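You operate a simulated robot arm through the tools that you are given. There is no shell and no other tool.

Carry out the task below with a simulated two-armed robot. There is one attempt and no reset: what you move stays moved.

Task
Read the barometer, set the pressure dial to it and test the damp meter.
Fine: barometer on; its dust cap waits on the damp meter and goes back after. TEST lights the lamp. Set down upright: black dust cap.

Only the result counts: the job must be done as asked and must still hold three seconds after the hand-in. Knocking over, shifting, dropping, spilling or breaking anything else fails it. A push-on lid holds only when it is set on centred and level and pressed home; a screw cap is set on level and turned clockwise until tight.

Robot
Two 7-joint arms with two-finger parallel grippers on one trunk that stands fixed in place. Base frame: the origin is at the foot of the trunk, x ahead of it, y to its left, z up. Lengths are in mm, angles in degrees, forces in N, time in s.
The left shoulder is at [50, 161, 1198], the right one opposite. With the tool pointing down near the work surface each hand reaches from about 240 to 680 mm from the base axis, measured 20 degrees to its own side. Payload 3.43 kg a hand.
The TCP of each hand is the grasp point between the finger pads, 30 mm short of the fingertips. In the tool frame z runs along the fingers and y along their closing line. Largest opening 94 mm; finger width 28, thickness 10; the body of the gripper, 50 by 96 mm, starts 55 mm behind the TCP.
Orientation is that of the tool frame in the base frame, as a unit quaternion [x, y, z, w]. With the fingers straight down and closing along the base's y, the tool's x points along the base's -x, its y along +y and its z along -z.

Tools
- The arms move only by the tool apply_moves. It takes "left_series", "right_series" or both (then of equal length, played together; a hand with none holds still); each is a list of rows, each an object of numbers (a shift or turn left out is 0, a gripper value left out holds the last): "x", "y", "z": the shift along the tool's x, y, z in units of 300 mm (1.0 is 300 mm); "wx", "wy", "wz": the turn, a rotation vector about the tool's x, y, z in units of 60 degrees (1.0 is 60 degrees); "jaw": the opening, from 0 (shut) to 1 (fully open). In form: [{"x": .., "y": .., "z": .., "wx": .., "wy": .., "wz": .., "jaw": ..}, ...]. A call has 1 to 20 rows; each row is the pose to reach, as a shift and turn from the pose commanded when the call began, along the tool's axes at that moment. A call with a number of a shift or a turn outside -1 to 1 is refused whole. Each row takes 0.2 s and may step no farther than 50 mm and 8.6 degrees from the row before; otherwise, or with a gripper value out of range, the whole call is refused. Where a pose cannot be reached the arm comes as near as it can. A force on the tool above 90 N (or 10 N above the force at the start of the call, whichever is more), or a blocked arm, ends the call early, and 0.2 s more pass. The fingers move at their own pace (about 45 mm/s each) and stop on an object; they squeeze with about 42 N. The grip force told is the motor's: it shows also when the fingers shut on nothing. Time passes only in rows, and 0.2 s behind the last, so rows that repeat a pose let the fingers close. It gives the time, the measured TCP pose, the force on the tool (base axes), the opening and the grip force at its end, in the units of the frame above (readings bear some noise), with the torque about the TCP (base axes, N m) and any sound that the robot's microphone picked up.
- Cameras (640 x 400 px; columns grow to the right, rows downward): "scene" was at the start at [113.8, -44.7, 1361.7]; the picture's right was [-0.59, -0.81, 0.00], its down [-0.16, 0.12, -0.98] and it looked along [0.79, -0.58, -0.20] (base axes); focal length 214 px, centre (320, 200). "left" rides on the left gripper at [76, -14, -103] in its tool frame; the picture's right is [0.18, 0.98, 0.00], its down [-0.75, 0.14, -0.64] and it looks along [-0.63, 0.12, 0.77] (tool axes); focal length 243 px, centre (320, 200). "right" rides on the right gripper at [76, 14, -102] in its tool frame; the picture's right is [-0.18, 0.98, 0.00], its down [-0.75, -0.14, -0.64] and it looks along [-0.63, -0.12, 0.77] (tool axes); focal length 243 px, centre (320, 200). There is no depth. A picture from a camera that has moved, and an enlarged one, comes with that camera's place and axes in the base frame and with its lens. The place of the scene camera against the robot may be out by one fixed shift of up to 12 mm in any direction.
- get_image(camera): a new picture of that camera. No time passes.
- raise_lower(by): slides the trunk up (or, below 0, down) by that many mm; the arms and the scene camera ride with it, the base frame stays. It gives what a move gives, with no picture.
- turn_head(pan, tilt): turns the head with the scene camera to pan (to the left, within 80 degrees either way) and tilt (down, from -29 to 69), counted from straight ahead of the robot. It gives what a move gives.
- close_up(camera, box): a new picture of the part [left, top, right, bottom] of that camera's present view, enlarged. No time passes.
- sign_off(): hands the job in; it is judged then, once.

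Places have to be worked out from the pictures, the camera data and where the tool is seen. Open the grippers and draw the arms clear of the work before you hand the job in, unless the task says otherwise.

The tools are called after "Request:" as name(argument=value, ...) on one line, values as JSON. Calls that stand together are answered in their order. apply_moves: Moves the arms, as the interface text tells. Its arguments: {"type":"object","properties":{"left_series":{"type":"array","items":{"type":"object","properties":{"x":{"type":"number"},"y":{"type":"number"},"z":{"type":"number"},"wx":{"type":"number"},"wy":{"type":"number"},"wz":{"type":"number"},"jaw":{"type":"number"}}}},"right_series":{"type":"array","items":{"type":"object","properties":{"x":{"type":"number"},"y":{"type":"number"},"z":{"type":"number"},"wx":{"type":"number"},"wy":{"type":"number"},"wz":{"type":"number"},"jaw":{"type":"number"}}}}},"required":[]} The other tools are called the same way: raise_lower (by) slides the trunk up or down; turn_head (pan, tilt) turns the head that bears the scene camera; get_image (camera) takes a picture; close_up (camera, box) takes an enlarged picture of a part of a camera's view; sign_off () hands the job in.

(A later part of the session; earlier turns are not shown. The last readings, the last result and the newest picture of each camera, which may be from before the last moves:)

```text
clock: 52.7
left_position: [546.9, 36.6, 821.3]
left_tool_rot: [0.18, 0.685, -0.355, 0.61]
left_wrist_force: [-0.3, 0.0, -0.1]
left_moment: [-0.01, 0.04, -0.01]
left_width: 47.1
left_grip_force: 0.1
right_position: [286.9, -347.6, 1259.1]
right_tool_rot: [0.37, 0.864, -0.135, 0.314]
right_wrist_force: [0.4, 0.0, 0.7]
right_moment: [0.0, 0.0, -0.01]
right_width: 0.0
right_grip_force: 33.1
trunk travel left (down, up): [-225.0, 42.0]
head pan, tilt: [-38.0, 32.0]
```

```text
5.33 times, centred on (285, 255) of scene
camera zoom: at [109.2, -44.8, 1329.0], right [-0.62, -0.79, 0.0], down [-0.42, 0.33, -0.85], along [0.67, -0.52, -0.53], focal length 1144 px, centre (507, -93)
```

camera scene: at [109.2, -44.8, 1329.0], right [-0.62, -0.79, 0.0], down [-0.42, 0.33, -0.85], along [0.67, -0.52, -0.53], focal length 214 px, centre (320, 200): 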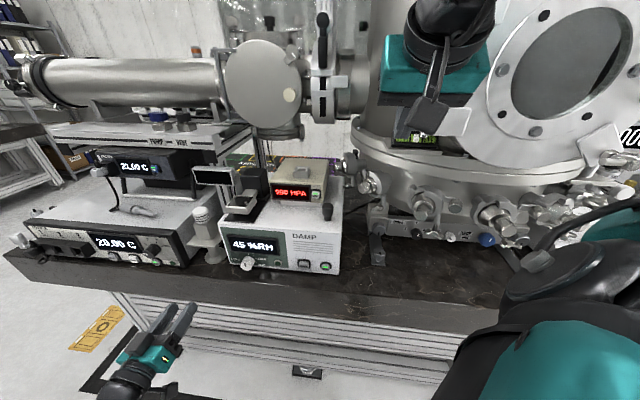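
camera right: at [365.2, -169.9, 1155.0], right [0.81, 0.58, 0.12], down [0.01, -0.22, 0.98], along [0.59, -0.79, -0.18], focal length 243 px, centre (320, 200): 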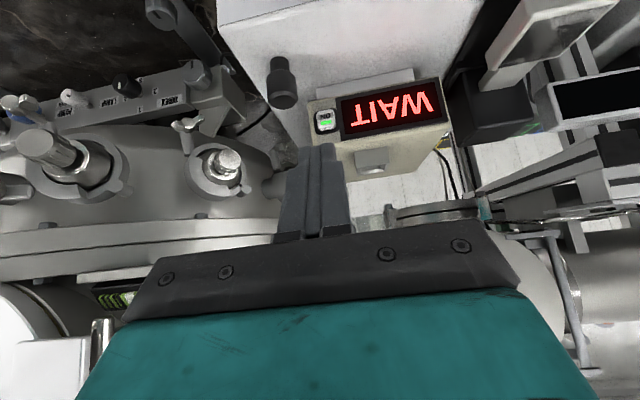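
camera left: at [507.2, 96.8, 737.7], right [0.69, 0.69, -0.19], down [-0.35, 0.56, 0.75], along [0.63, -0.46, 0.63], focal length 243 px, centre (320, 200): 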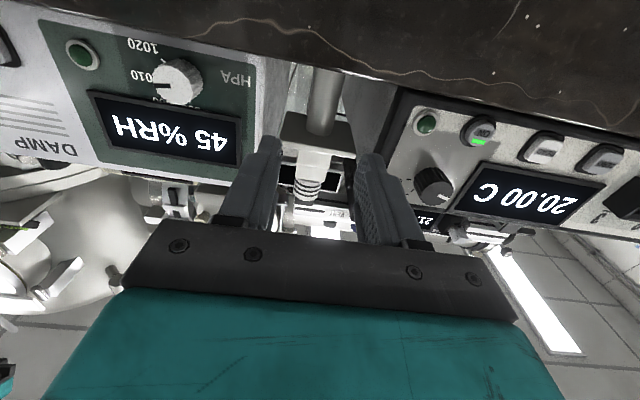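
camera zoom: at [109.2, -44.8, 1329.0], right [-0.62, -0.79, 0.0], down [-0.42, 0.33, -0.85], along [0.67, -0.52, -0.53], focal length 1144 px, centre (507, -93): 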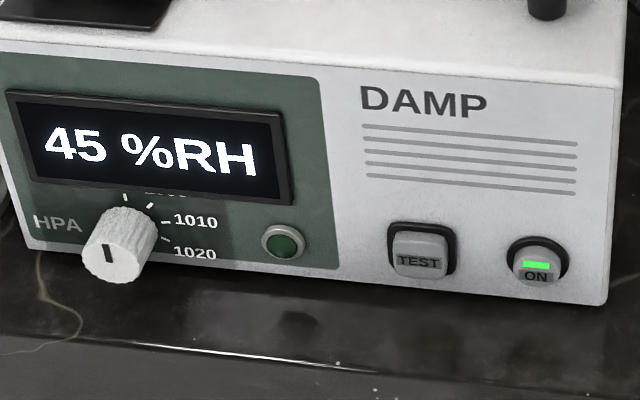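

The dial is set and undisturbed. Now the right hand (fingers closed, tilted 40°) goes down in front of the TEST button.

Request:
apply_moves(right_series=[{"x": 0.078, "y": 0.086, "z": 0.095}, {"x": 0.156, "y": 0.172, "z": 0.191}, {"x": 0.234, "y": 0.258, "z": 0.286}, {"x": 0.313, "y": 0.345, "z": 0.382}, {"x": 0.391, "y": 0.431, "z": 0.477}, {"x": 0.469, "y": 0.517, "z": 0.573}, {"x": 0.547, "y": 0.603, "z": 0.668}])

Request:
get_image(camera="right")

Request:
get_image(camera="scene")

```text
clock: 54.3
left_position: [545.9, 35.9, 822.1]
left_tool_rot: [0.181, 0.685, -0.355, 0.61]
left_wrist_force: [0.2, 0.1, 0.0]
left_moment: [0.04, 0.0, -0.05]
left_width: 47.0
left_grip_force: 0.0
right_position: [420.4, -225.9, 1001.2]
right_tool_rot: [0.371, 0.863, -0.134, 0.315]
right_wrist_force: [0.1, -0.5, 0.0]
right_moment: [0.02, -0.02, 0.0]
right_width: 0.1
right_grip_force: 33.1
trunk travel left (down, up): [-225.0, 42.0]
head pan, tilt: [-38.0, 32.0]
```

```text
taken
camera right: at [346.5, -126.3, 1030.3], right [0.81, 0.58, 0.12], down [0.01, -0.22, 0.98], along [0.59, -0.79, -0.18], focal length 243 px, centre (320, 200)
```

right: 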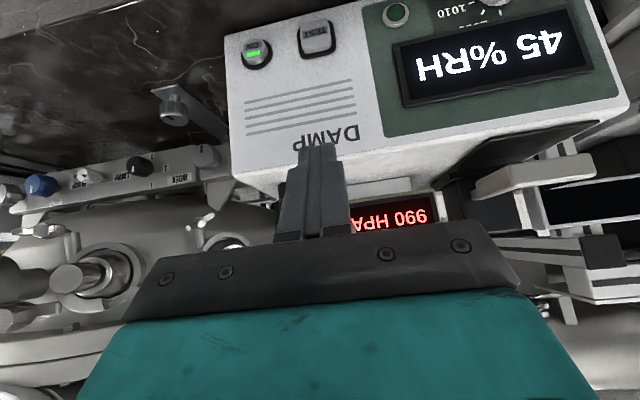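

```text
taken
camera scene: at [109.6, -45.2, 1329.0], right [-0.62, -0.79, 0.0], down [-0.42, 0.33, -0.85], along [0.67, -0.52, -0.53], focal length 214 px, centre (320, 200)
```

scene: 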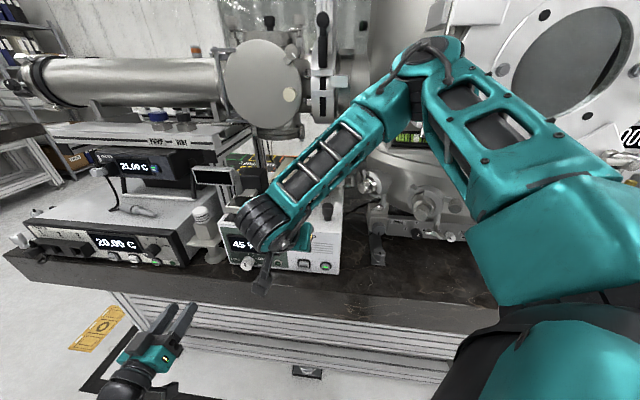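

TEST and its neighbours are in clear view. I zoom to get the TEST position from here.

Request:
close_up(camera="right", box=[220, 0, 420, 125])

```text
3.20 times, centred on (320, 62) of right
camera zoom: at [346.5, -126.3, 1030.3], right [0.81, 0.58, 0.12], down [0.01, -0.22, 0.98], along [0.59, -0.79, -0.18], focal length 776 px, centre (320, 640)
```

zoom: 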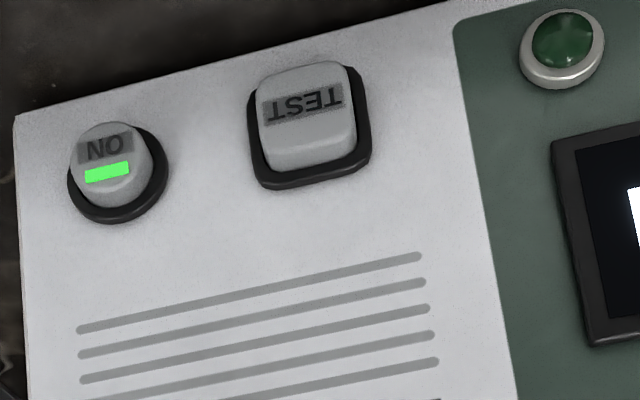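

TEST is at u 141, z 823.5, n ≈ 542. I descend in front of the table edge to the button's height.

Request:
apply_moves(right_series=[{"x": 0.0875, "y": 0.003, "z": 0.104}, {"x": 0.175, "y": 0.006, "z": 0.208}, {"x": 0.2625, "y": 0.009, "z": 0.312}, {"x": 0.35, "y": 0.0118, "z": 0.4163}, {"x": 0.35, "y": 0.0118, "z": 0.4163}])

Request:
get_image(camera="right")

Request:
get_image(camera="scene")

```text
clock: 55.5
left_position: [546.6, 36.2, 822.3]
left_tool_rot: [0.181, 0.685, -0.355, 0.61]
left_wrist_force: [-0.9, -0.3, -0.3]
left_moment: [0.03, 0.03, 0.0]
left_width: 47.1
left_grip_force: 0.1
right_position: [414.3, -286.0, 916.6]
right_tool_rot: [0.369, 0.864, -0.133, 0.314]
right_wrist_force: [-0.4, 0.5, 0.3]
right_moment: [-0.02, 0.02, 0.0]
right_width: 0.0
right_grip_force: 33.2
right hand out of reach, approached as far as the arm can: row 1, 2, 3, 4, 5
trunk travel left (down, up): [-225.0, 42.0]
head pan, tilt: [-38.0, 32.0]
```

```text
taken
camera right: at [340.6, -185.7, 943.9], right [0.81, 0.58, 0.12], down [0.01, -0.22, 0.98], along [0.59, -0.79, -0.18], focal length 243 px, centre (320, 200)
```

right: 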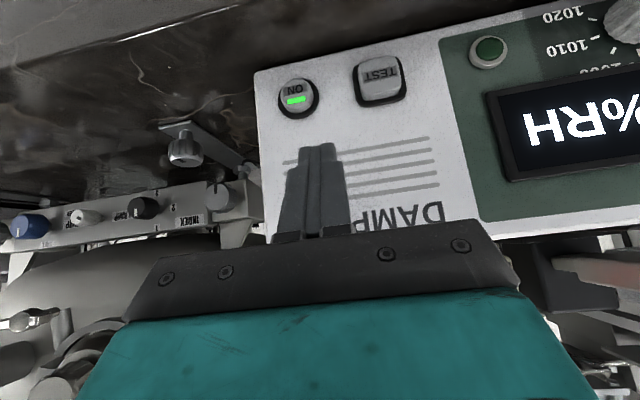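

```text
taken
camera scene: at [109.1, -45.0, 1329.0], right [-0.62, -0.79, 0.0], down [-0.42, 0.33, -0.85], along [0.67, -0.52, -0.53], focal length 214 px, centre (320, 200)
```

scene: 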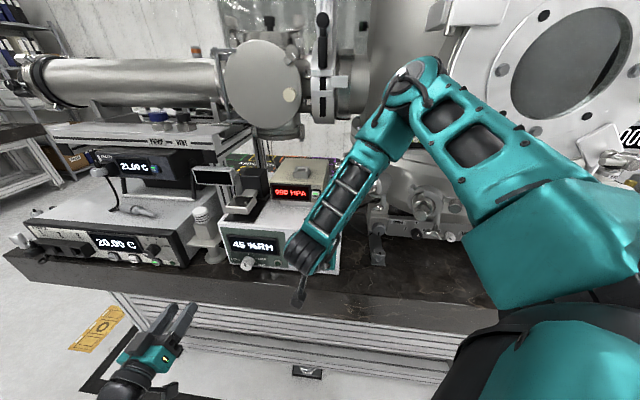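

TEST was out of the right arm's reach at this trunk height; the hand stopped short without touching anything. I first back it up and away, then I will lower the trunk.

Request:
apply_moves(right_series=[{"x": -0.0, "y": 0.0, "z": -0.13}, {"x": -0.03, "y": 0.05, "z": -0.25}, {"x": -0.06, "y": 0.1, "z": -0.36}, {"x": -0.09, "y": 0.152, "z": -0.462}])

Request:
get_image(camera="scene")

Request:
get_image(camera="right")

```text
clock: 56.5
left_position: [545.9, 36.3, 822.1]
left_tool_rot: [0.182, 0.684, -0.355, 0.61]
left_wrist_force: [-0.7, -0.2, 0.0]
left_moment: [0.02, 0.01, 0.02]
left_width: 46.8
left_grip_force: 0.1
right_position: [396.5, -200.5, 1041.0]
right_tool_rot: [0.371, 0.864, -0.135, 0.314]
right_wrist_force: [-1.1, 0.5, 0.7]
right_moment: [0.0, 0.02, 0.03]
right_width: 0.2
right_grip_force: 32.6
trunk travel left (down, up): [-225.0, 42.0]
head pan, tilt: [-38.0, 32.0]
```

```text
taken
camera scene: at [109.1, -44.9, 1329.0], right [-0.62, -0.79, 0.0], down [-0.42, 0.33, -0.85], along [0.67, -0.52, -0.53], focal length 214 px, centre (320, 200)
```

scene: 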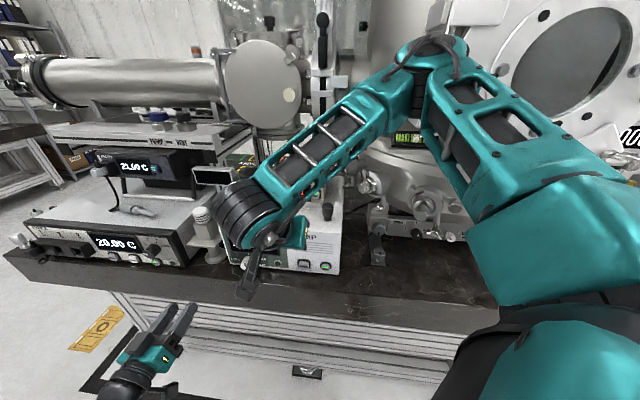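

```text
taken
camera right: at [322.7, -100.8, 1070.3], right [0.81, 0.58, 0.12], down [0.01, -0.22, 0.98], along [0.59, -0.79, -0.18], focal length 243 px, centre (320, 200)
```

right: 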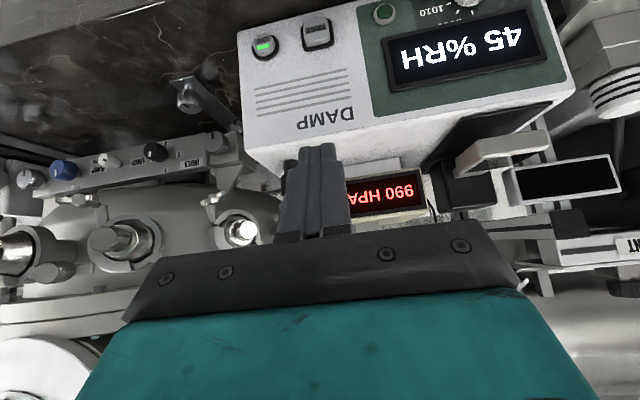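

I try a steeper hand (tilt 20° instead of 40°), which should reach lower without moving the trunk. First I change the tilt up here.

Request:
apply_moves(right_series=[{"wy": 0.111}, {"wy": 0.222}, {"wy": 0.333}])

Request:
apply_moves(right_series=[{"z": 0.06, "x": 0.022}, {"z": 0.125, "x": 0.045}])

```text
clock: 57.3
left_position: [546.6, 36.2, 822.0]
left_tool_rot: [0.181, 0.685, -0.355, 0.61]
left_wrist_force: [0.2, 0.1, -0.2]
left_moment: [-0.03, 0.04, 0.02]
left_width: 47.1
left_grip_force: 0.1
right_position: [399.1, -201.0, 1039.9]
right_tool_rot: [0.388, 0.905, -0.068, 0.159]
right_wrist_force: [-0.4, -0.2, -0.6]
right_moment: [-0.01, -0.01, 0.0]
right_width: 0.0
right_grip_force: 32.9
trunk travel left (down, up): [-225.0, 42.0]
head pan, tilt: [-38.0, 32.0]
```

```text
clock: 57.9
left_position: [546.6, 36.6, 822.0]
left_tool_rot: [0.181, 0.685, -0.355, 0.61]
left_wrist_force: [-0.3, 1.2, -0.3]
left_moment: [0.01, 0.03, -0.01]
left_width: 47.0
left_grip_force: 0.0
right_position: [399.7, -199.4, 998.7]
right_tool_rot: [0.388, 0.905, -0.068, 0.16]
right_wrist_force: [0.7, 0.7, -0.3]
right_moment: [0.02, 0.01, -0.03]
right_width: 0.1
right_grip_force: 33.3
trunk travel left (down, up): [-225.0, 42.0]
head pan, tilt: [-38.0, 32.0]
```

Good so far (no reach warning). I continue descending in 50 mm stages well in front of the table edge.

Request:
apply_moves(right_series=[{"x": 0.0285, "z": 0.078}, {"x": 0.057, "z": 0.1565}])

Request:
apply_moves(right_series=[{"x": 0.0285, "z": 0.078}, {"x": 0.057, "z": 0.1565}])

```text
clock: 58.5
left_position: [546.1, 36.0, 822.2]
left_tool_rot: [0.18, 0.685, -0.355, 0.61]
left_wrist_force: [-0.9, -0.4, -0.1]
left_moment: [0.05, -0.01, -0.01]
left_width: 47.2
left_grip_force: 0.1
right_position: [397.8, -199.0, 951.8]
right_tool_rot: [0.388, 0.905, -0.067, 0.16]
right_wrist_force: [0.2, -0.7, 0.0]
right_moment: [-0.02, -0.02, -0.04]
right_width: 0.1
right_grip_force: 32.6
trunk travel left (down, up): [-225.0, 42.0]
head pan, tilt: [-38.0, 32.0]
```

```text
clock: 59.1
left_position: [545.5, 35.3, 821.9]
left_tool_rot: [0.181, 0.685, -0.354, 0.611]
left_wrist_force: [0.3, -0.9, 0.4]
left_moment: [0.02, -0.02, 0.0]
left_width: 46.8
left_grip_force: 0.1
right_position: [395.3, -215.2, 913.0]
right_tool_rot: [0.387, 0.905, -0.068, 0.16]
right_wrist_force: [-0.2, -0.1, -0.4]
right_moment: [0.0, -0.02, -0.02]
right_width: 0.2
right_grip_force: 33.1
right hand out of reach, approached as far as the arm can: row 1, 2
trunk travel left (down, up): [-225.0, 42.0]
head pan, tilt: [-38.0, 32.0]
```

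Below z ≈ 930 the right arm cannot go at this trunk height. I raise the hand again and lower the trunk by 130 mm instead.

Request:
apply_moves(right_series=[{"x": -0.037, "y": 0.012, "z": -0.137}, {"x": -0.074, "y": 0.023, "z": -0.274}, {"x": -0.111, "y": 0.0345, "z": -0.41}])

Request:
raise_lower(by=-60)

Request:
get_image(camera="scene")

```text
clock: 59.9
left_position: [545.4, 35.3, 822.1]
left_tool_rot: [0.18, 0.685, -0.355, 0.611]
left_wrist_force: [0.0, -0.4, -0.7]
left_moment: [0.01, 0.01, 0.0]
left_width: 46.9
left_grip_force: 0.0
right_position: [395.2, -201.1, 1040.5]
right_tool_rot: [0.388, 0.905, -0.068, 0.159]
right_wrist_force: [-0.1, -0.1, 0.7]
right_moment: [0.0, -0.03, -0.02]
right_width: 0.0
right_grip_force: 33.3
trunk travel left (down, up): [-225.0, 42.0]
head pan, tilt: [-38.0, 32.0]
```

```text
clock: 60.9
left_position: [546.0, 36.1, 762.0]
left_tool_rot: [0.18, 0.685, -0.355, 0.611]
left_wrist_force: [0.1, -0.4, -0.8]
left_moment: [-0.01, 0.05, 0.02]
left_width: 46.9
left_grip_force: 0.1
right_position: [394.5, -201.0, 981.7]
right_tool_rot: [0.388, 0.905, -0.068, 0.16]
right_wrist_force: [-0.4, 0.2, 0.1]
right_moment: [-0.01, -0.01, -0.02]
right_width: 0.0
right_grip_force: 33.1
trunk travel left (down, up): [-165.0, 102.0]
head pan, tilt: [-38.0, 32.0]
```

```text
taken
camera scene: at [108.9, -44.9, 1269.1], right [-0.62, -0.79, 0.0], down [-0.42, 0.33, -0.85], along [0.67, -0.52, -0.53], focal length 214 px, centre (320, 200)
```

scene: 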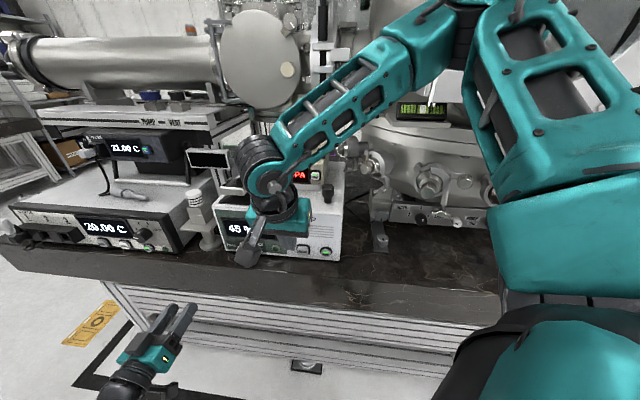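

No contact. I lower the trunk another 70 mm.

Request:
raise_lower(by=-70)

Request:
get_image(camera="scene")

Request:
get_image(camera="right")

```text
clock: 61.9
left_position: [545.5, 35.6, 691.2]
left_tool_rot: [0.18, 0.685, -0.354, 0.611]
left_wrist_force: [0.0, -0.3, -0.2]
left_moment: [0.04, -0.01, -0.01]
left_width: 47.1
left_grip_force: 0.3
right_position: [393.9, -199.9, 910.6]
right_tool_rot: [0.388, 0.905, -0.069, 0.16]
right_wrist_force: [-0.1, 0.5, -0.1]
right_moment: [-0.03, -0.03, -0.01]
right_width: 0.0
right_grip_force: 32.8
trunk travel left (down, up): [-95.0, 172.0]
head pan, tilt: [-38.0, 32.0]
```

```text
taken
camera scene: at [108.9, -44.9, 1199.1], right [-0.62, -0.79, 0.0], down [-0.42, 0.33, -0.85], along [0.67, -0.52, -0.53], focal length 214 px, centre (320, 200)
```

scene: 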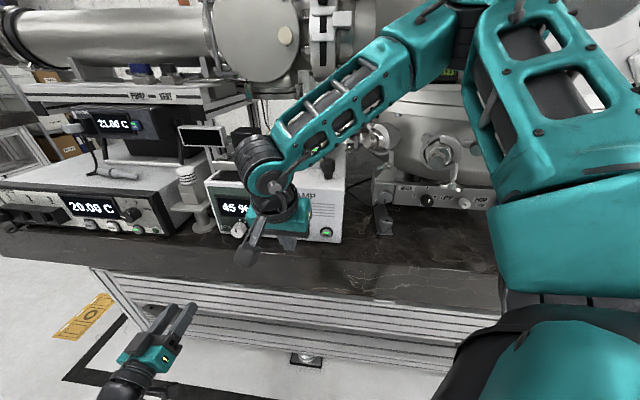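

```text
taken
camera right: at [333.0, -113.3, 980.9], right [0.83, 0.55, 0.06], down [0.23, -0.45, 0.86], along [0.5, -0.7, -0.5], focal length 243 px, centre (320, 200)
```

right: 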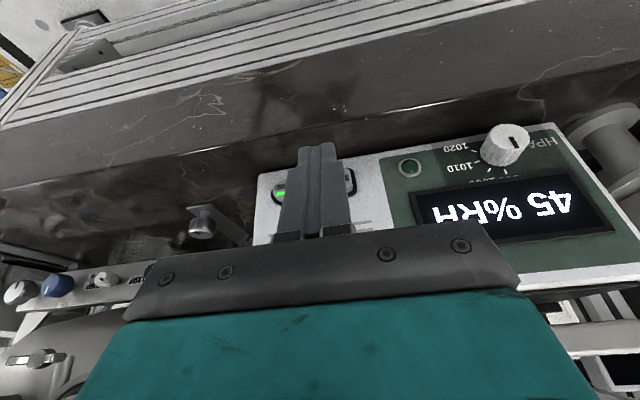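

Now the hand should reach. I lower it to button height in front of the table edge.

Request:
apply_moves(right_series=[{"x": 0.037, "y": 0.006, "z": 0.1}, {"x": 0.073, "y": 0.0127, "z": 0.2}, {"x": 0.073, "y": 0.0127, "z": 0.2}])

Request:
get_image(camera="right")

Request:
get_image(camera="scene")

```text
clock: 62.7
left_position: [545.2, 35.9, 692.2]
left_tool_rot: [0.181, 0.685, -0.354, 0.611]
left_wrist_force: [0.2, 0.6, -0.1]
left_moment: [-0.03, 0.03, 0.0]
left_width: 46.9
left_grip_force: 0.1
right_position: [398.6, -199.2, 849.0]
right_tool_rot: [0.388, 0.905, -0.068, 0.16]
right_wrist_force: [0.3, -0.5, -0.6]
right_moment: [0.01, 0.02, -0.05]
right_width: 0.0
right_grip_force: 33.0
trunk travel left (down, up): [-95.0, 172.0]
head pan, tilt: [-38.0, 32.0]
```

```text
taken
camera right: at [337.1, -111.6, 917.9], right [0.83, 0.55, 0.06], down [0.23, -0.45, 0.86], along [0.5, -0.7, -0.5], focal length 243 px, centre (320, 200)
```

right: 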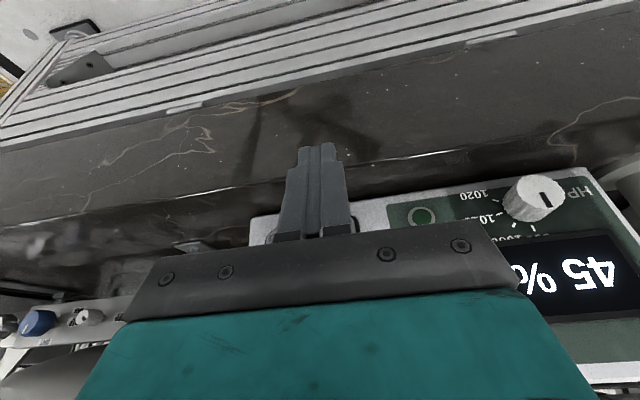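

```text
taken
camera scene: at [109.2, -45.0, 1199.0], right [-0.62, -0.79, 0.0], down [-0.42, 0.33, -0.85], along [0.67, -0.52, -0.53], focal length 214 px, centre (320, 200)
```

scene: 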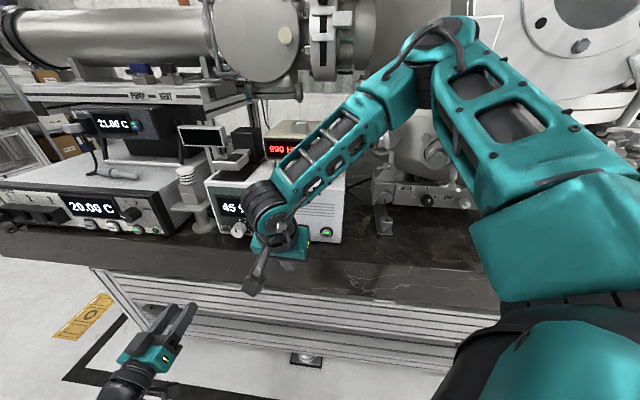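

In position: u 141, z 849. I move forward along the box normal to about 10 mm before TEST.

Request:
apply_moves(right_series=[{"x": -0.067, "y": 0.0017, "z": 0.0243}, {"x": -0.133, "y": 0.0034, "z": 0.0485}, {"x": -0.2, "y": 0.005, "z": 0.0728}, {"x": -0.266, "y": 0.0068, "z": 0.097}, {"x": -0.266, "y": 0.0068, "z": 0.097}])

Request:
get_image(camera="right")

Request:
get_image(camera="scene")

```text
clock: 63.9
left_position: [545.9, 36.1, 692.9]
left_tool_rot: [0.181, 0.685, -0.355, 0.61]
left_wrist_force: [0.1, -0.9, 0.6]
left_moment: [0.0, 0.0, 0.04]
left_width: 47.1
left_grip_force: 0.0
right_position: [459.7, -258.0, 848.0]
right_tool_rot: [0.388, 0.905, -0.068, 0.159]
right_wrist_force: [-0.7, 1.2, 0.2]
right_moment: [0.0, -0.03, 0.02]
right_width: 0.0
right_grip_force: 33.4
trunk travel left (down, up): [-95.0, 172.0]
head pan, tilt: [-38.0, 32.0]
```

```text
taken
camera right: at [396.8, -170.9, 917.9], right [0.83, 0.55, 0.06], down [0.23, -0.45, 0.86], along [0.5, -0.7, -0.5], focal length 243 px, centre (320, 200)
```

right: 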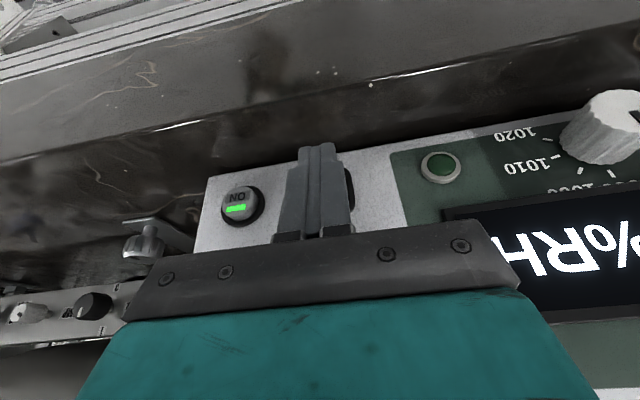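

```text
taken
camera scene: at [109.1, -45.0, 1199.0], right [-0.62, -0.79, 0.0], down [-0.42, 0.33, -0.85], along [0.67, -0.52, -0.53], focal length 214 px, centre (320, 200)
```

scene: 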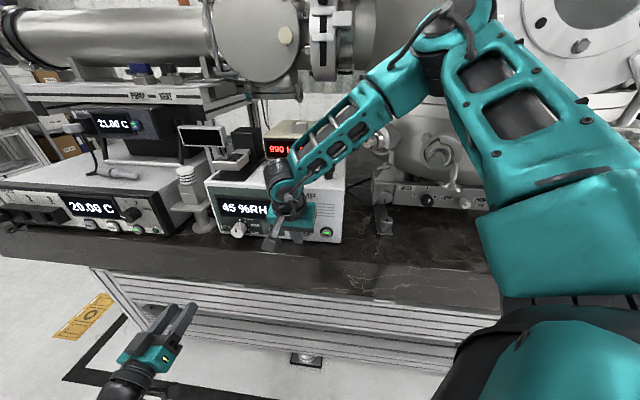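

Fingers are centred on TEST, about 11 mm away. I advance 9 mm and then press in small steps.

Request:
apply_moves(right_series=[{"x": -0.0156, "y": -0.002, "z": 0.0057}, {"x": -0.0282, "y": -0.003, "z": 0.0103}])

Request:
apply_moves(right_series=[{"x": -0.0063, "z": 0.0023}])

Request:
close_up(camera="right", box=[200, 110, 500, 240])

```text
clock: 64.5
left_position: [545.6, 36.4, 692.1]
left_tool_rot: [0.18, 0.685, -0.356, 0.61]
left_wrist_force: [-0.5, 0.4, 0.1]
left_moment: [0.01, -0.03, 0.02]
left_width: 47.0
left_grip_force: 0.2
right_position: [464.5, -265.1, 846.8]
right_tool_rot: [0.389, 0.905, -0.069, 0.159]
right_wrist_force: [-0.5, 0.9, 0.6]
right_moment: [0.02, 0.04, 0.0]
right_width: 0.2
right_grip_force: 33.2
trunk travel left (down, up): [-95.0, 172.0]
head pan, tilt: [-38.0, 32.0]
```

```text
clock: 64.9
left_position: [545.7, 36.8, 692.2]
left_tool_rot: [0.18, 0.685, -0.355, 0.61]
left_wrist_force: [-0.3, 0.0, 0.0]
left_moment: [-0.02, 0.01, 0.01]
left_width: 46.9
left_grip_force: 0.0
right_position: [464.8, -265.8, 847.5]
right_tool_rot: [0.388, 0.905, -0.068, 0.16]
right_wrist_force: [-1.4, 0.1, 0.7]
right_moment: [-0.01, 0.01, 0.01]
right_width: 0.0
right_grip_force: 33.4
trunk travel left (down, up): [-95.0, 172.0]
head pan, tilt: [-38.0, 32.0]
```

```text
2.13 times, centred on (350, 175) of right
camera zoom: at [403.0, -178.6, 917.7], right [0.83, 0.55, 0.06], down [0.23, -0.45, 0.86], along [0.5, -0.7, -0.5], focal length 518 px, centre (256, 253)
```

zoom: 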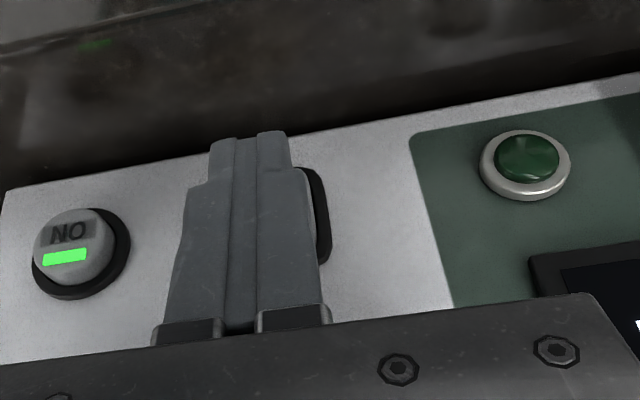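

No click yet. I press on in 1.5–2 mm steps.

Request:
apply_moves(right_series=[{"x": -0.0063, "z": 0.0023}])

Request:
apply_moves(right_series=[{"x": -0.0063, "z": 0.0023}])

Request:
close_up(camera="right", box=[200, 110, 500, 240])

```text
clock: 65.3
left_position: [546.0, 35.9, 691.6]
left_tool_rot: [0.179, 0.685, -0.354, 0.611]
left_wrist_force: [0.4, 0.3, 0.0]
left_moment: [-0.01, -0.04, 0.02]
left_width: 47.1
left_grip_force: 0.1
right_position: [467.0, -267.2, 847.6]
right_tool_rot: [0.387, 0.905, -0.067, 0.16]
right_wrist_force: [-1.6, 3.0, 1.4]
right_moment: [0.04, 0.01, 0.01]
right_width: 0.0
right_grip_force: 33.0
trunk travel left (down, up): [-95.0, 172.0]
head pan, tilt: [-38.0, 32.0]
heard: click
```

```text
clock: 65.7
left_position: [546.0, 36.5, 691.5]
left_tool_rot: [0.181, 0.684, -0.355, 0.611]
left_wrist_force: [-0.7, -0.2, -0.3]
left_moment: [0.02, 0.0, -0.05]
left_width: 46.8
left_grip_force: 0.0
right_position: [467.7, -269.0, 847.0]
right_tool_rot: [0.388, 0.905, -0.068, 0.159]
right_wrist_force: [-6.1, 4.4, 2.1]
right_moment: [0.07, 0.1, -0.04]
right_width: 0.3
right_grip_force: 33.1
trunk travel left (down, up): [-95.0, 172.0]
head pan, tilt: [-38.0, 32.0]
```

```text
2.13 times, centred on (350, 175) of right
camera zoom: at [406.0, -181.6, 917.2], right [0.83, 0.55, 0.06], down [0.24, -0.45, 0.86], along [0.5, -0.7, -0.51], focal length 518 px, centre (256, 253)
```

zoom: 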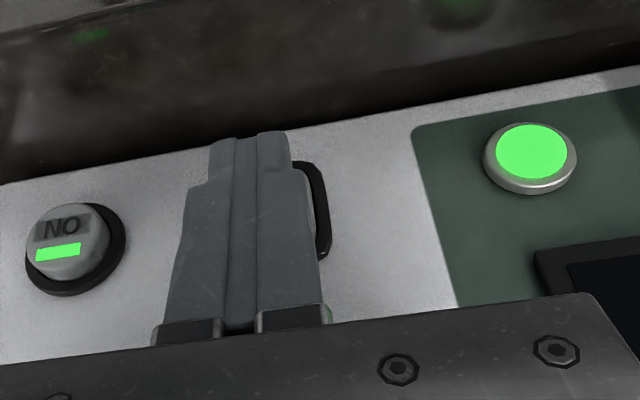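

Click, and the lamp glows green. I back the hand off straight along the normal and watch whether the lamp stays lit.

Request:
apply_moves(right_series=[{"x": 0.03, "z": -0.011}, {"x": 0.09, "z": -0.033}, {"x": 0.2, "z": -0.073}, {"x": 0.32, "z": -0.117}])

Request:
get_image(camera="right")

Request:
get_image(camera="scene")

```text
clock: 66.7
left_position: [546.1, 37.3, 690.9]
left_tool_rot: [0.18, 0.685, -0.354, 0.611]
left_wrist_force: [0.5, 0.2, 0.0]
left_moment: [0.01, 0.0, 0.03]
left_width: 47.0
left_grip_force: 0.1
right_position: [398.8, -196.2, 851.0]
right_tool_rot: [0.389, 0.905, -0.069, 0.16]
right_wrist_force: [0.3, -0.4, -0.3]
right_moment: [-0.02, -0.01, -0.02]
right_width: 0.0
right_grip_force: 33.0
trunk travel left (down, up): [-95.0, 172.0]
head pan, tilt: [-38.0, 32.0]
```

```text
taken
camera right: at [336.9, -109.1, 920.2], right [0.83, 0.55, 0.06], down [0.23, -0.45, 0.86], along [0.5, -0.7, -0.5], focal length 243 px, centre (320, 200)
```

right: 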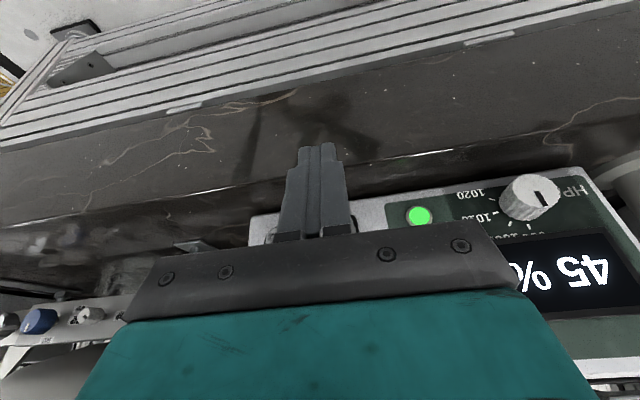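

```text
taken
camera scene: at [109.1, -45.0, 1199.0], right [-0.62, -0.79, 0.0], down [-0.42, 0.33, -0.85], along [0.67, -0.52, -0.53], focal length 214 px, centre (320, 200)
```

scene: 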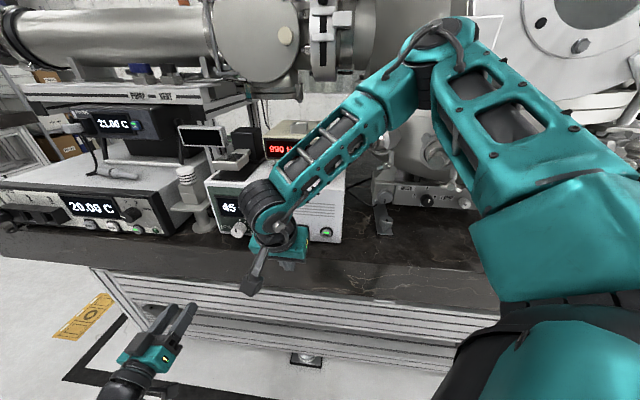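

The lamp stays on after release. Now I raise the trunk back to its former height so the cap can be fetched with the same arm geometry as before.

Request:
raise_lower(by=65)

Request:
raise_lower(by=65)

Request:
get_image(camera="scene")

```text
clock: 67.8
left_position: [545.9, 36.0, 756.9]
left_tool_rot: [0.182, 0.684, -0.356, 0.61]
left_wrist_force: [-0.9, 0.1, 0.7]
left_moment: [-0.01, 0.0, -0.01]
left_width: 47.2
left_grip_force: 0.0
right_position: [399.4, -196.5, 915.7]
right_tool_rot: [0.388, 0.905, -0.07, 0.16]
right_wrist_force: [-0.2, 0.0, -0.8]
right_moment: [-0.02, 0.0, -0.03]
right_width: 0.0
right_grip_force: 32.3
trunk travel left (down, up): [-160.0, 107.0]
head pan, tilt: [-38.0, 32.0]
```

```text
clock: 68.8
left_position: [545.6, 35.5, 821.8]
left_tool_rot: [0.181, 0.685, -0.355, 0.61]
left_wrist_force: [-0.4, -0.2, 0.2]
left_moment: [-0.01, -0.02, 0.0]
left_width: 47.1
left_grip_force: 0.1
right_position: [398.7, -196.2, 980.5]
right_tool_rot: [0.389, 0.905, -0.069, 0.16]
right_wrist_force: [-0.5, 0.4, -0.4]
right_moment: [0.0, 0.01, 0.0]
right_width: 0.0
right_grip_force: 33.2
trunk travel left (down, up): [-225.0, 42.0]
head pan, tilt: [-38.0, 32.0]
```

```text
taken
camera scene: at [109.3, -45.0, 1329.0], right [-0.62, -0.79, 0.0], down [-0.42, 0.33, -0.85], along [0.67, -0.52, -0.53], focal length 214 px, centre (320, 200)
```

scene: 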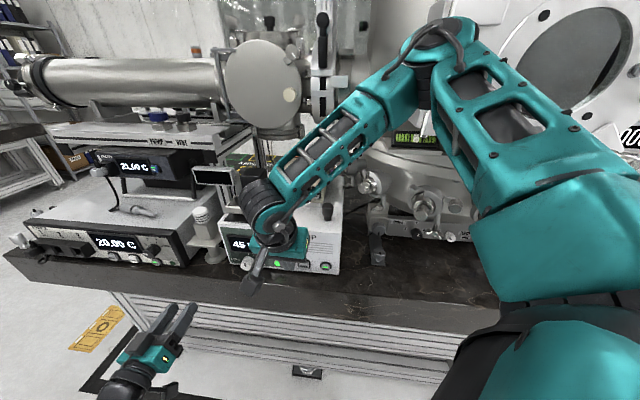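

I raise the right hand, restore the 40° tilt and open the fingers.

Request:
apply_moves(right_series=[{"x": -0.04, "z": -0.11, "wy": -0.083, "jaw": 0.62}, {"x": -0.08, "z": -0.22, "wy": -0.167, "jaw": 0.62}, {"x": -0.12, "z": -0.33, "wy": -0.25, "jaw": 0.62}, {"x": -0.16, "z": -0.438, "wy": -0.333, "jaw": 0.62}])

Request:
get_image(camera="right")

```text
clock: 69.8
left_position: [545.0, 36.5, 823.4]
left_tool_rot: [0.18, 0.685, -0.354, 0.611]
left_wrist_force: [-1.2, 0.3, 0.0]
left_moment: [0.01, 0.03, -0.05]
left_width: 47.1
left_grip_force: 0.0
right_position: [398.9, -198.8, 1121.9]
right_tool_rot: [0.37, 0.863, -0.135, 0.315]
right_wrist_force: [0.1, -0.5, 0.5]
right_moment: [0.05, 0.01, 0.02]
right_width: 58.0
right_grip_force: 0.1
trunk travel left (down, up): [-225.0, 42.0]
head pan, tilt: [-38.0, 32.0]
```

```text
taken
camera right: at [325.2, -98.9, 1150.4], right [0.81, 0.58, 0.12], down [0.01, -0.22, 0.98], along [0.59, -0.79, -0.18], focal length 243 px, centre (320, 200)
```

right: 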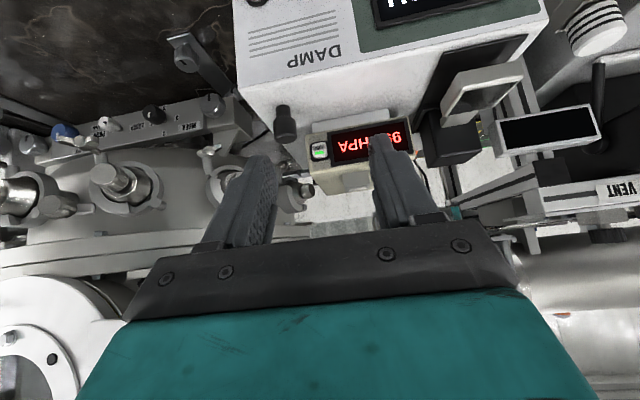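

I carry the open hand to a place about 90 mm above the waiting cap.

Request:
apply_moves(right_series=[{"x": -0.078, "y": -0.039, "z": 0.083}, {"x": -0.155, "y": -0.078, "z": 0.166}, {"x": -0.233, "y": -0.118, "z": 0.248}, {"x": -0.31, "y": -0.157, "z": 0.331}, {"x": -0.388, "y": -0.196, "z": 0.414}, {"x": -0.388, "y": -0.196, "z": 0.414}])

Request:
get_image(camera="right")

Request:
close_up(camera="right", box=[210, 20, 430, 230])

```text
clock: 71.2
left_position: [545.8, 36.6, 822.0]
left_tool_rot: [0.181, 0.685, -0.355, 0.611]
left_wrist_force: [-0.3, -0.2, 0.7]
left_moment: [-0.04, 0.01, -0.02]
left_width: 47.0
left_grip_force: 0.0
right_position: [473.9, -357.7, 1102.7]
right_tool_rot: [0.371, 0.864, -0.135, 0.314]
right_wrist_force: [0.1, 0.0, 0.7]
right_moment: [0.01, 0.01, -0.03]
right_width: 58.3
right_grip_force: 0.1
trunk travel left (down, up): [-225.0, 42.0]
head pan, tilt: [-38.0, 32.0]
```

```text
taken
camera right: at [398.6, -257.9, 1131.1], right [0.81, 0.58, 0.12], down [0.01, -0.22, 0.98], along [0.59, -0.79, -0.18], focal length 243 px, centre (320, 200)
```

right: 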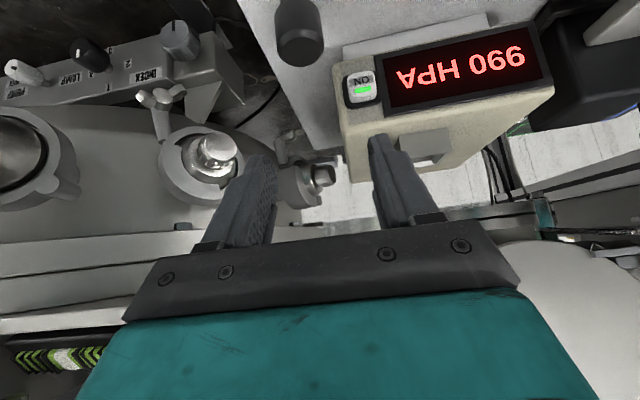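

```text
1.90 times, centred on (320, 125) of right
camera zoom: at [398.6, -257.9, 1131.1], right [0.81, 0.58, 0.12], down [0.01, -0.22, 0.98], along [0.59, -0.79, -0.18], focal length 462 px, centre (320, 343)
```

zoom: 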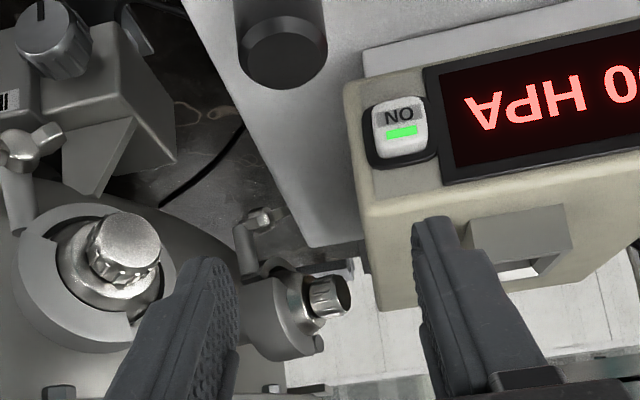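

The cap is at about (479, −367), top near z 1005, as placed. I descend around it to the same relative grip height as before.

Request:
apply_moves(right_series=[{"x": 0.046, "y": -0.01, "z": 0.059}, {"x": 0.092, "y": -0.01, "z": 0.118}, {"x": 0.139, "y": -0.01, "z": 0.178}, {"x": 0.185, "y": -0.01, "z": 0.237}, {"x": 0.185, "y": -0.01, "z": 0.237}])

Request:
close_up(camera="right", box=[220, 40, 440, 220])

```text
clock: 72.4
left_position: [546.0, 37.4, 822.1]
left_tool_rot: [0.181, 0.685, -0.355, 0.61]
left_wrist_force: [-0.3, 0.1, -0.2]
left_moment: [0.0, -0.02, 0.02]
left_width: 46.9
left_grip_force: 0.0
right_position: [475.1, -361.9, 1009.8]
right_tool_rot: [0.371, 0.863, -0.135, 0.315]
right_wrist_force: [-0.2, 0.2, -0.5]
right_moment: [0.02, 0.02, 0.02]
right_width: 58.2
right_grip_force: 0.0
trunk travel left (down, up): [-225.0, 42.0]
head pan, tilt: [-38.0, 32.0]
```

```text
2.22 times, centred on (330, 130) of right
camera zoom: at [400.4, -261.9, 1039.6], right [0.81, 0.58, 0.12], down [0.01, -0.22, 0.98], along [0.59, -0.79, -0.18], focal length 539 px, centre (298, 356)
```

zoom: 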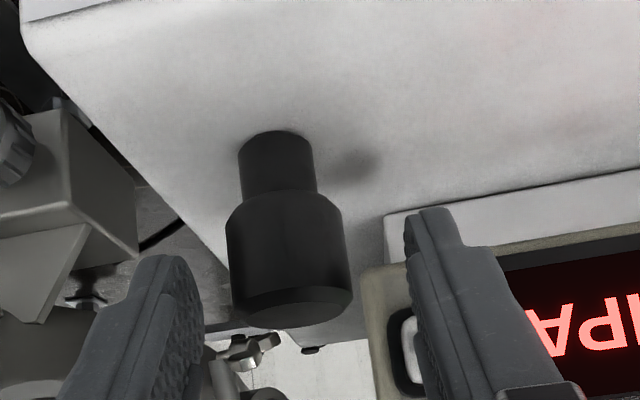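

The cap sits centred between the fingers; I raise 2.5 mm to match the earlier grip height and close.

Request:
apply_moves(right_series=[{"x": -0.0054, "z": -0.0064}, {"x": -0.0054, "z": -0.0064, "jaw": 0.4}, {"x": -0.0054, "z": -0.0064, "jaw": 0.0}, {"x": -0.0054, "z": -0.0064, "jaw": 0.0}, {"x": -0.0054, "z": -0.0064, "jaw": 0.0}])

Request:
close_up(camera="right", box=[220, 40, 440, 220])

```text
clock: 73.6
left_position: [545.7, 36.1, 822.8]
left_tool_rot: [0.181, 0.685, -0.355, 0.61]
left_wrist_force: [0.2, -0.3, 0.0]
left_moment: [-0.01, 0.01, -0.02]
left_width: 47.1
left_grip_force: 0.2
right_position: [474.1, -362.3, 1013.3]
right_tool_rot: [0.37, 0.864, -0.134, 0.315]
right_wrist_force: [0.2, -0.2, 1.1]
right_moment: [-0.01, 0.02, -0.03]
right_width: 29.1
right_grip_force: 42.4
trunk travel left (down, up): [-225.0, 42.0]
head pan, tilt: [-38.0, 32.0]
```

```text
2.22 times, centred on (330, 130) of right
camera zoom: at [400.0, -263.0, 1042.5], right [0.81, 0.58, 0.12], down [0.01, -0.22, 0.98], along [0.59, -0.79, -0.18], focal length 539 px, centre (298, 356)
```

zoom: 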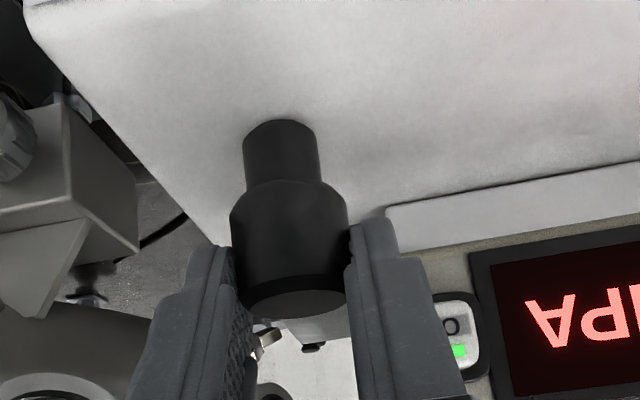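

Gripped (29.1 mm, 42 N). I lift the cap straight up well above the barometer.

Request:
apply_moves(right_series=[{"x": -0.03, "z": -0.036}, {"x": -0.1, "z": -0.119}, {"x": -0.17, "z": -0.203}, {"x": -0.24, "z": -0.286}, {"x": -0.311, "z": -0.3706}])

Request:
close_up(camera="scene", box=[240, 125, 360, 235])

```text
clock: 74.8
left_position: [545.4, 37.6, 822.2]
left_tool_rot: [0.181, 0.685, -0.355, 0.61]
left_wrist_force: [0.6, -0.7, -0.1]
left_moment: [0.02, 0.01, -0.02]
left_width: 47.0
left_grip_force: 0.1
right_position: [472.5, -366.1, 1158.0]
right_tool_rot: [0.37, 0.864, -0.135, 0.314]
right_wrist_force: [-0.5, 0.7, 0.1]
right_moment: [-0.03, -0.01, -0.02]
right_width: 29.5
right_grip_force: 42.0
trunk travel left (down, up): [-225.0, 42.0]
head pan, tilt: [-38.0, 32.0]
```

```text
3.64 times, centred on (300, 180) of scene
camera zoom: at [108.8, -44.8, 1329.1], right [-0.62, -0.79, 0.0], down [-0.42, 0.33, -0.85], along [0.67, -0.52, -0.53], focal length 780 px, centre (393, 273)
```

zoom: 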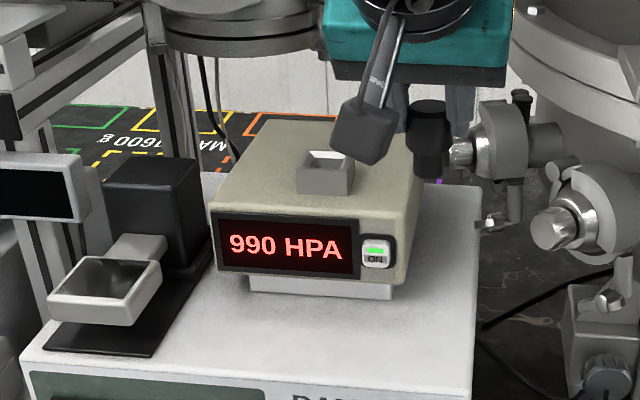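

Everything else is undisturbed. I carry the cap back over to above the barometer socket.

Request:
apply_moves(right_series=[{"x": -0.046, "y": 0.063, "z": 0.035}, {"x": -0.091, "y": 0.127, "z": 0.07}, {"x": -0.137, "y": 0.19, "z": 0.104}, {"x": -0.182, "y": 0.254, "z": 0.139}, {"x": -0.228, "y": 0.317, "z": 0.174}, {"x": -0.228, "y": 0.317, "z": 0.174}])

Request:
close_up(camera="right", box=[220, 0, 420, 200])

Request:
close_up(camera="scene", box=[255, 105, 345, 205])

```text
clock: 76.2
left_position: [545.2, 36.5, 822.3]
left_tool_rot: [0.181, 0.685, -0.355, 0.61]
left_wrist_force: [0.1, -0.3, -0.9]
left_moment: [0.0, -0.02, 0.01]
left_width: 46.9
left_grip_force: 0.1
right_position: [603.7, -360.2, 1161.8]
right_tool_rot: [0.371, 0.863, -0.136, 0.315]
right_wrist_force: [0.2, -1.4, -1.2]
right_moment: [0.01, -0.02, 0.0]
right_width: 29.3
right_grip_force: 41.8
trunk travel left (down, up): [-225.0, 42.0]
head pan, tilt: [-38.0, 32.0]
```

```text
2.00 times, centred on (320, 100) of right
camera zoom: at [529.0, -260.8, 1190.8], right [0.81, 0.58, 0.12], down [0.01, -0.22, 0.98], along [0.59, -0.79, -0.18], focal length 485 px, centre (320, 400)
```

zoom: 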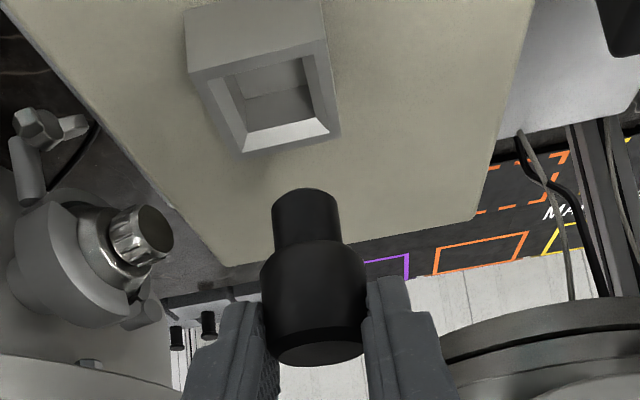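

```text
4.00 times, centred on (300, 155) of scene
camera zoom: at [109.0, -44.9, 1329.1], right [-0.62, -0.79, 0.0], down [-0.42, 0.33, -0.85], along [0.67, -0.52, -0.53], focal length 858 px, centre (400, 380)
```

zoom: 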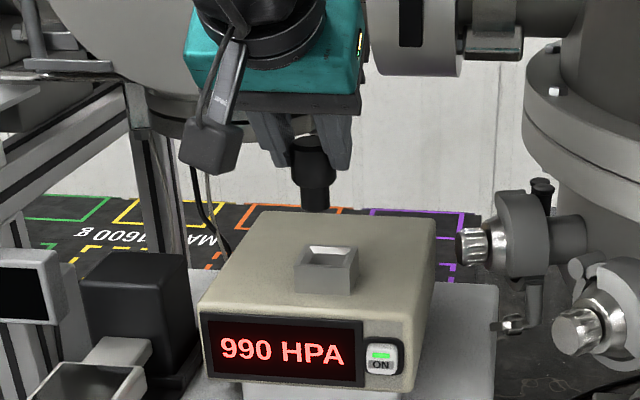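

The cap sits in the hand as before; the hand is about 4 mm too far left. I correct sideways and check again.

Request:
apply_moves(right_series=[{"x": 0.002, "y": -0.007, "z": 0.002}, {"x": 0.0038, "y": -0.0134, "z": 0.0046}, {"x": 0.0038, "y": -0.0134, "z": 0.0046}, {"x": 0.0038, "y": -0.0134, "z": 0.0046}])

Request:
close_up(camera="right", box=[220, 0, 420, 200])

Request:
close_up(camera="scene", box=[265, 125, 335, 185])

```text
clock: 77.2
left_position: [546.0, 36.9, 822.2]
left_tool_rot: [0.181, 0.685, -0.355, 0.61]
left_wrist_force: [-0.4, -0.5, 0.0]
left_moment: [-0.01, 0.02, -0.02]
left_width: 46.8
left_grip_force: 0.1
right_position: [600.9, -363.0, 1160.6]
right_tool_rot: [0.371, 0.863, -0.136, 0.314]
right_wrist_force: [-0.6, 0.5, -0.3]
right_moment: [-0.04, 0.02, 0.02]
right_width: 29.2
right_grip_force: 41.5
trunk travel left (down, up): [-225.0, 42.0]
head pan, tilt: [-38.0, 32.0]
```

```text
2.00 times, centred on (320, 100) of right
camera zoom: at [526.2, -263.6, 1189.1], right [0.81, 0.58, 0.12], down [0.01, -0.22, 0.98], along [0.59, -0.79, -0.18], focal length 485 px, centre (320, 400)
```

zoom: 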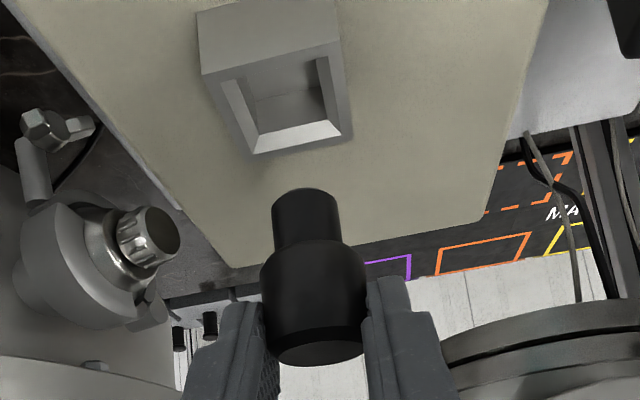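

```text
6.67 times, centred on (300, 155) of scene
camera zoom: at [109.1, -45.0, 1329.0], right [-0.62, -0.79, 0.0], down [-0.42, 0.33, -0.85], along [0.67, -0.52, -0.53], focal length 1430 px, centre (453, 500)
```

zoom: 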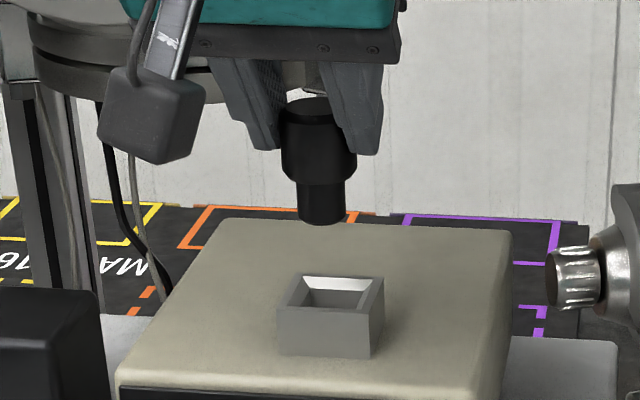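

Lateral position now matches the removal pose. I lower 17 mm to bring the stem just above the socket and look.

Request:
apply_moves(right_series=[{"x": 0.0182, "z": 0.0217}, {"x": 0.0365, "z": 0.0435}, {"x": 0.0365, "z": 0.0435}])

Request:
close_up(camera="right", box=[240, 20, 400, 180])

Request:
close_up(camera="scene", box=[265, 125, 335, 185])

```text
clock: 78.0
left_position: [545.4, 36.2, 822.0]
left_tool_rot: [0.181, 0.685, -0.355, 0.611]
left_wrist_force: [-0.6, 0.1, 0.7]
left_moment: [0.01, 0.02, -0.02]
left_width: 46.9
left_grip_force: 0.0
right_position: [598.8, -363.4, 1142.8]
right_tool_rot: [0.37, 0.864, -0.134, 0.314]
right_wrist_force: [0.3, -0.4, 0.0]
right_moment: [0.0, -0.03, 0.03]
right_width: 29.4
right_grip_force: 42.1
trunk travel left (down, up): [-225.0, 42.0]
head pan, tilt: [-38.0, 32.0]
```

```text
2.50 times, centred on (320, 100) of right
camera zoom: at [524.5, -263.4, 1171.9], right [0.81, 0.58, 0.12], down [0.01, -0.22, 0.98], along [0.59, -0.79, -0.18], focal length 606 px, centre (320, 450)
```

zoom: 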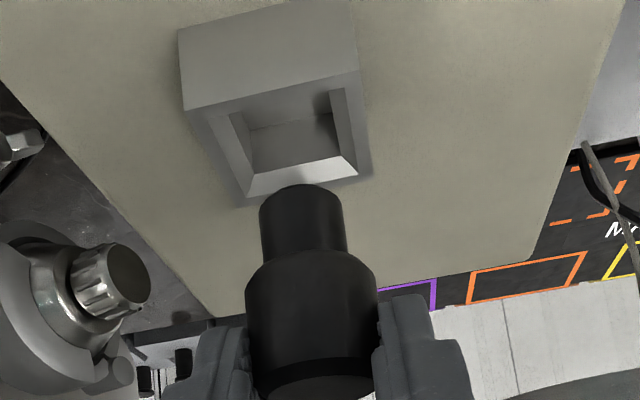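

```text
6.67 times, centred on (300, 155) of scene
camera zoom: at [109.1, -44.9, 1329.0], right [-0.62, -0.79, 0.0], down [-0.42, 0.33, -0.85], along [0.67, -0.52, -0.53], focal length 1430 px, centre (453, 500)
```

zoom: 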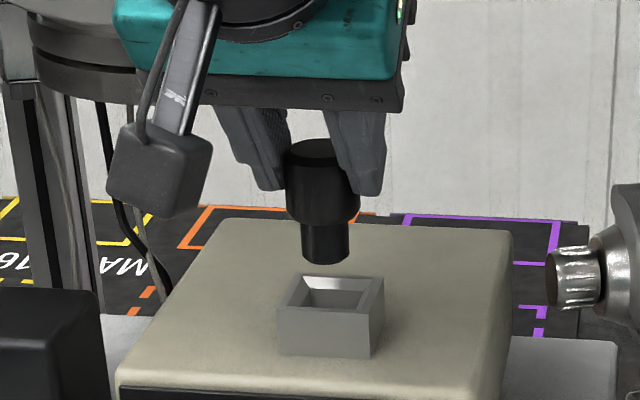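

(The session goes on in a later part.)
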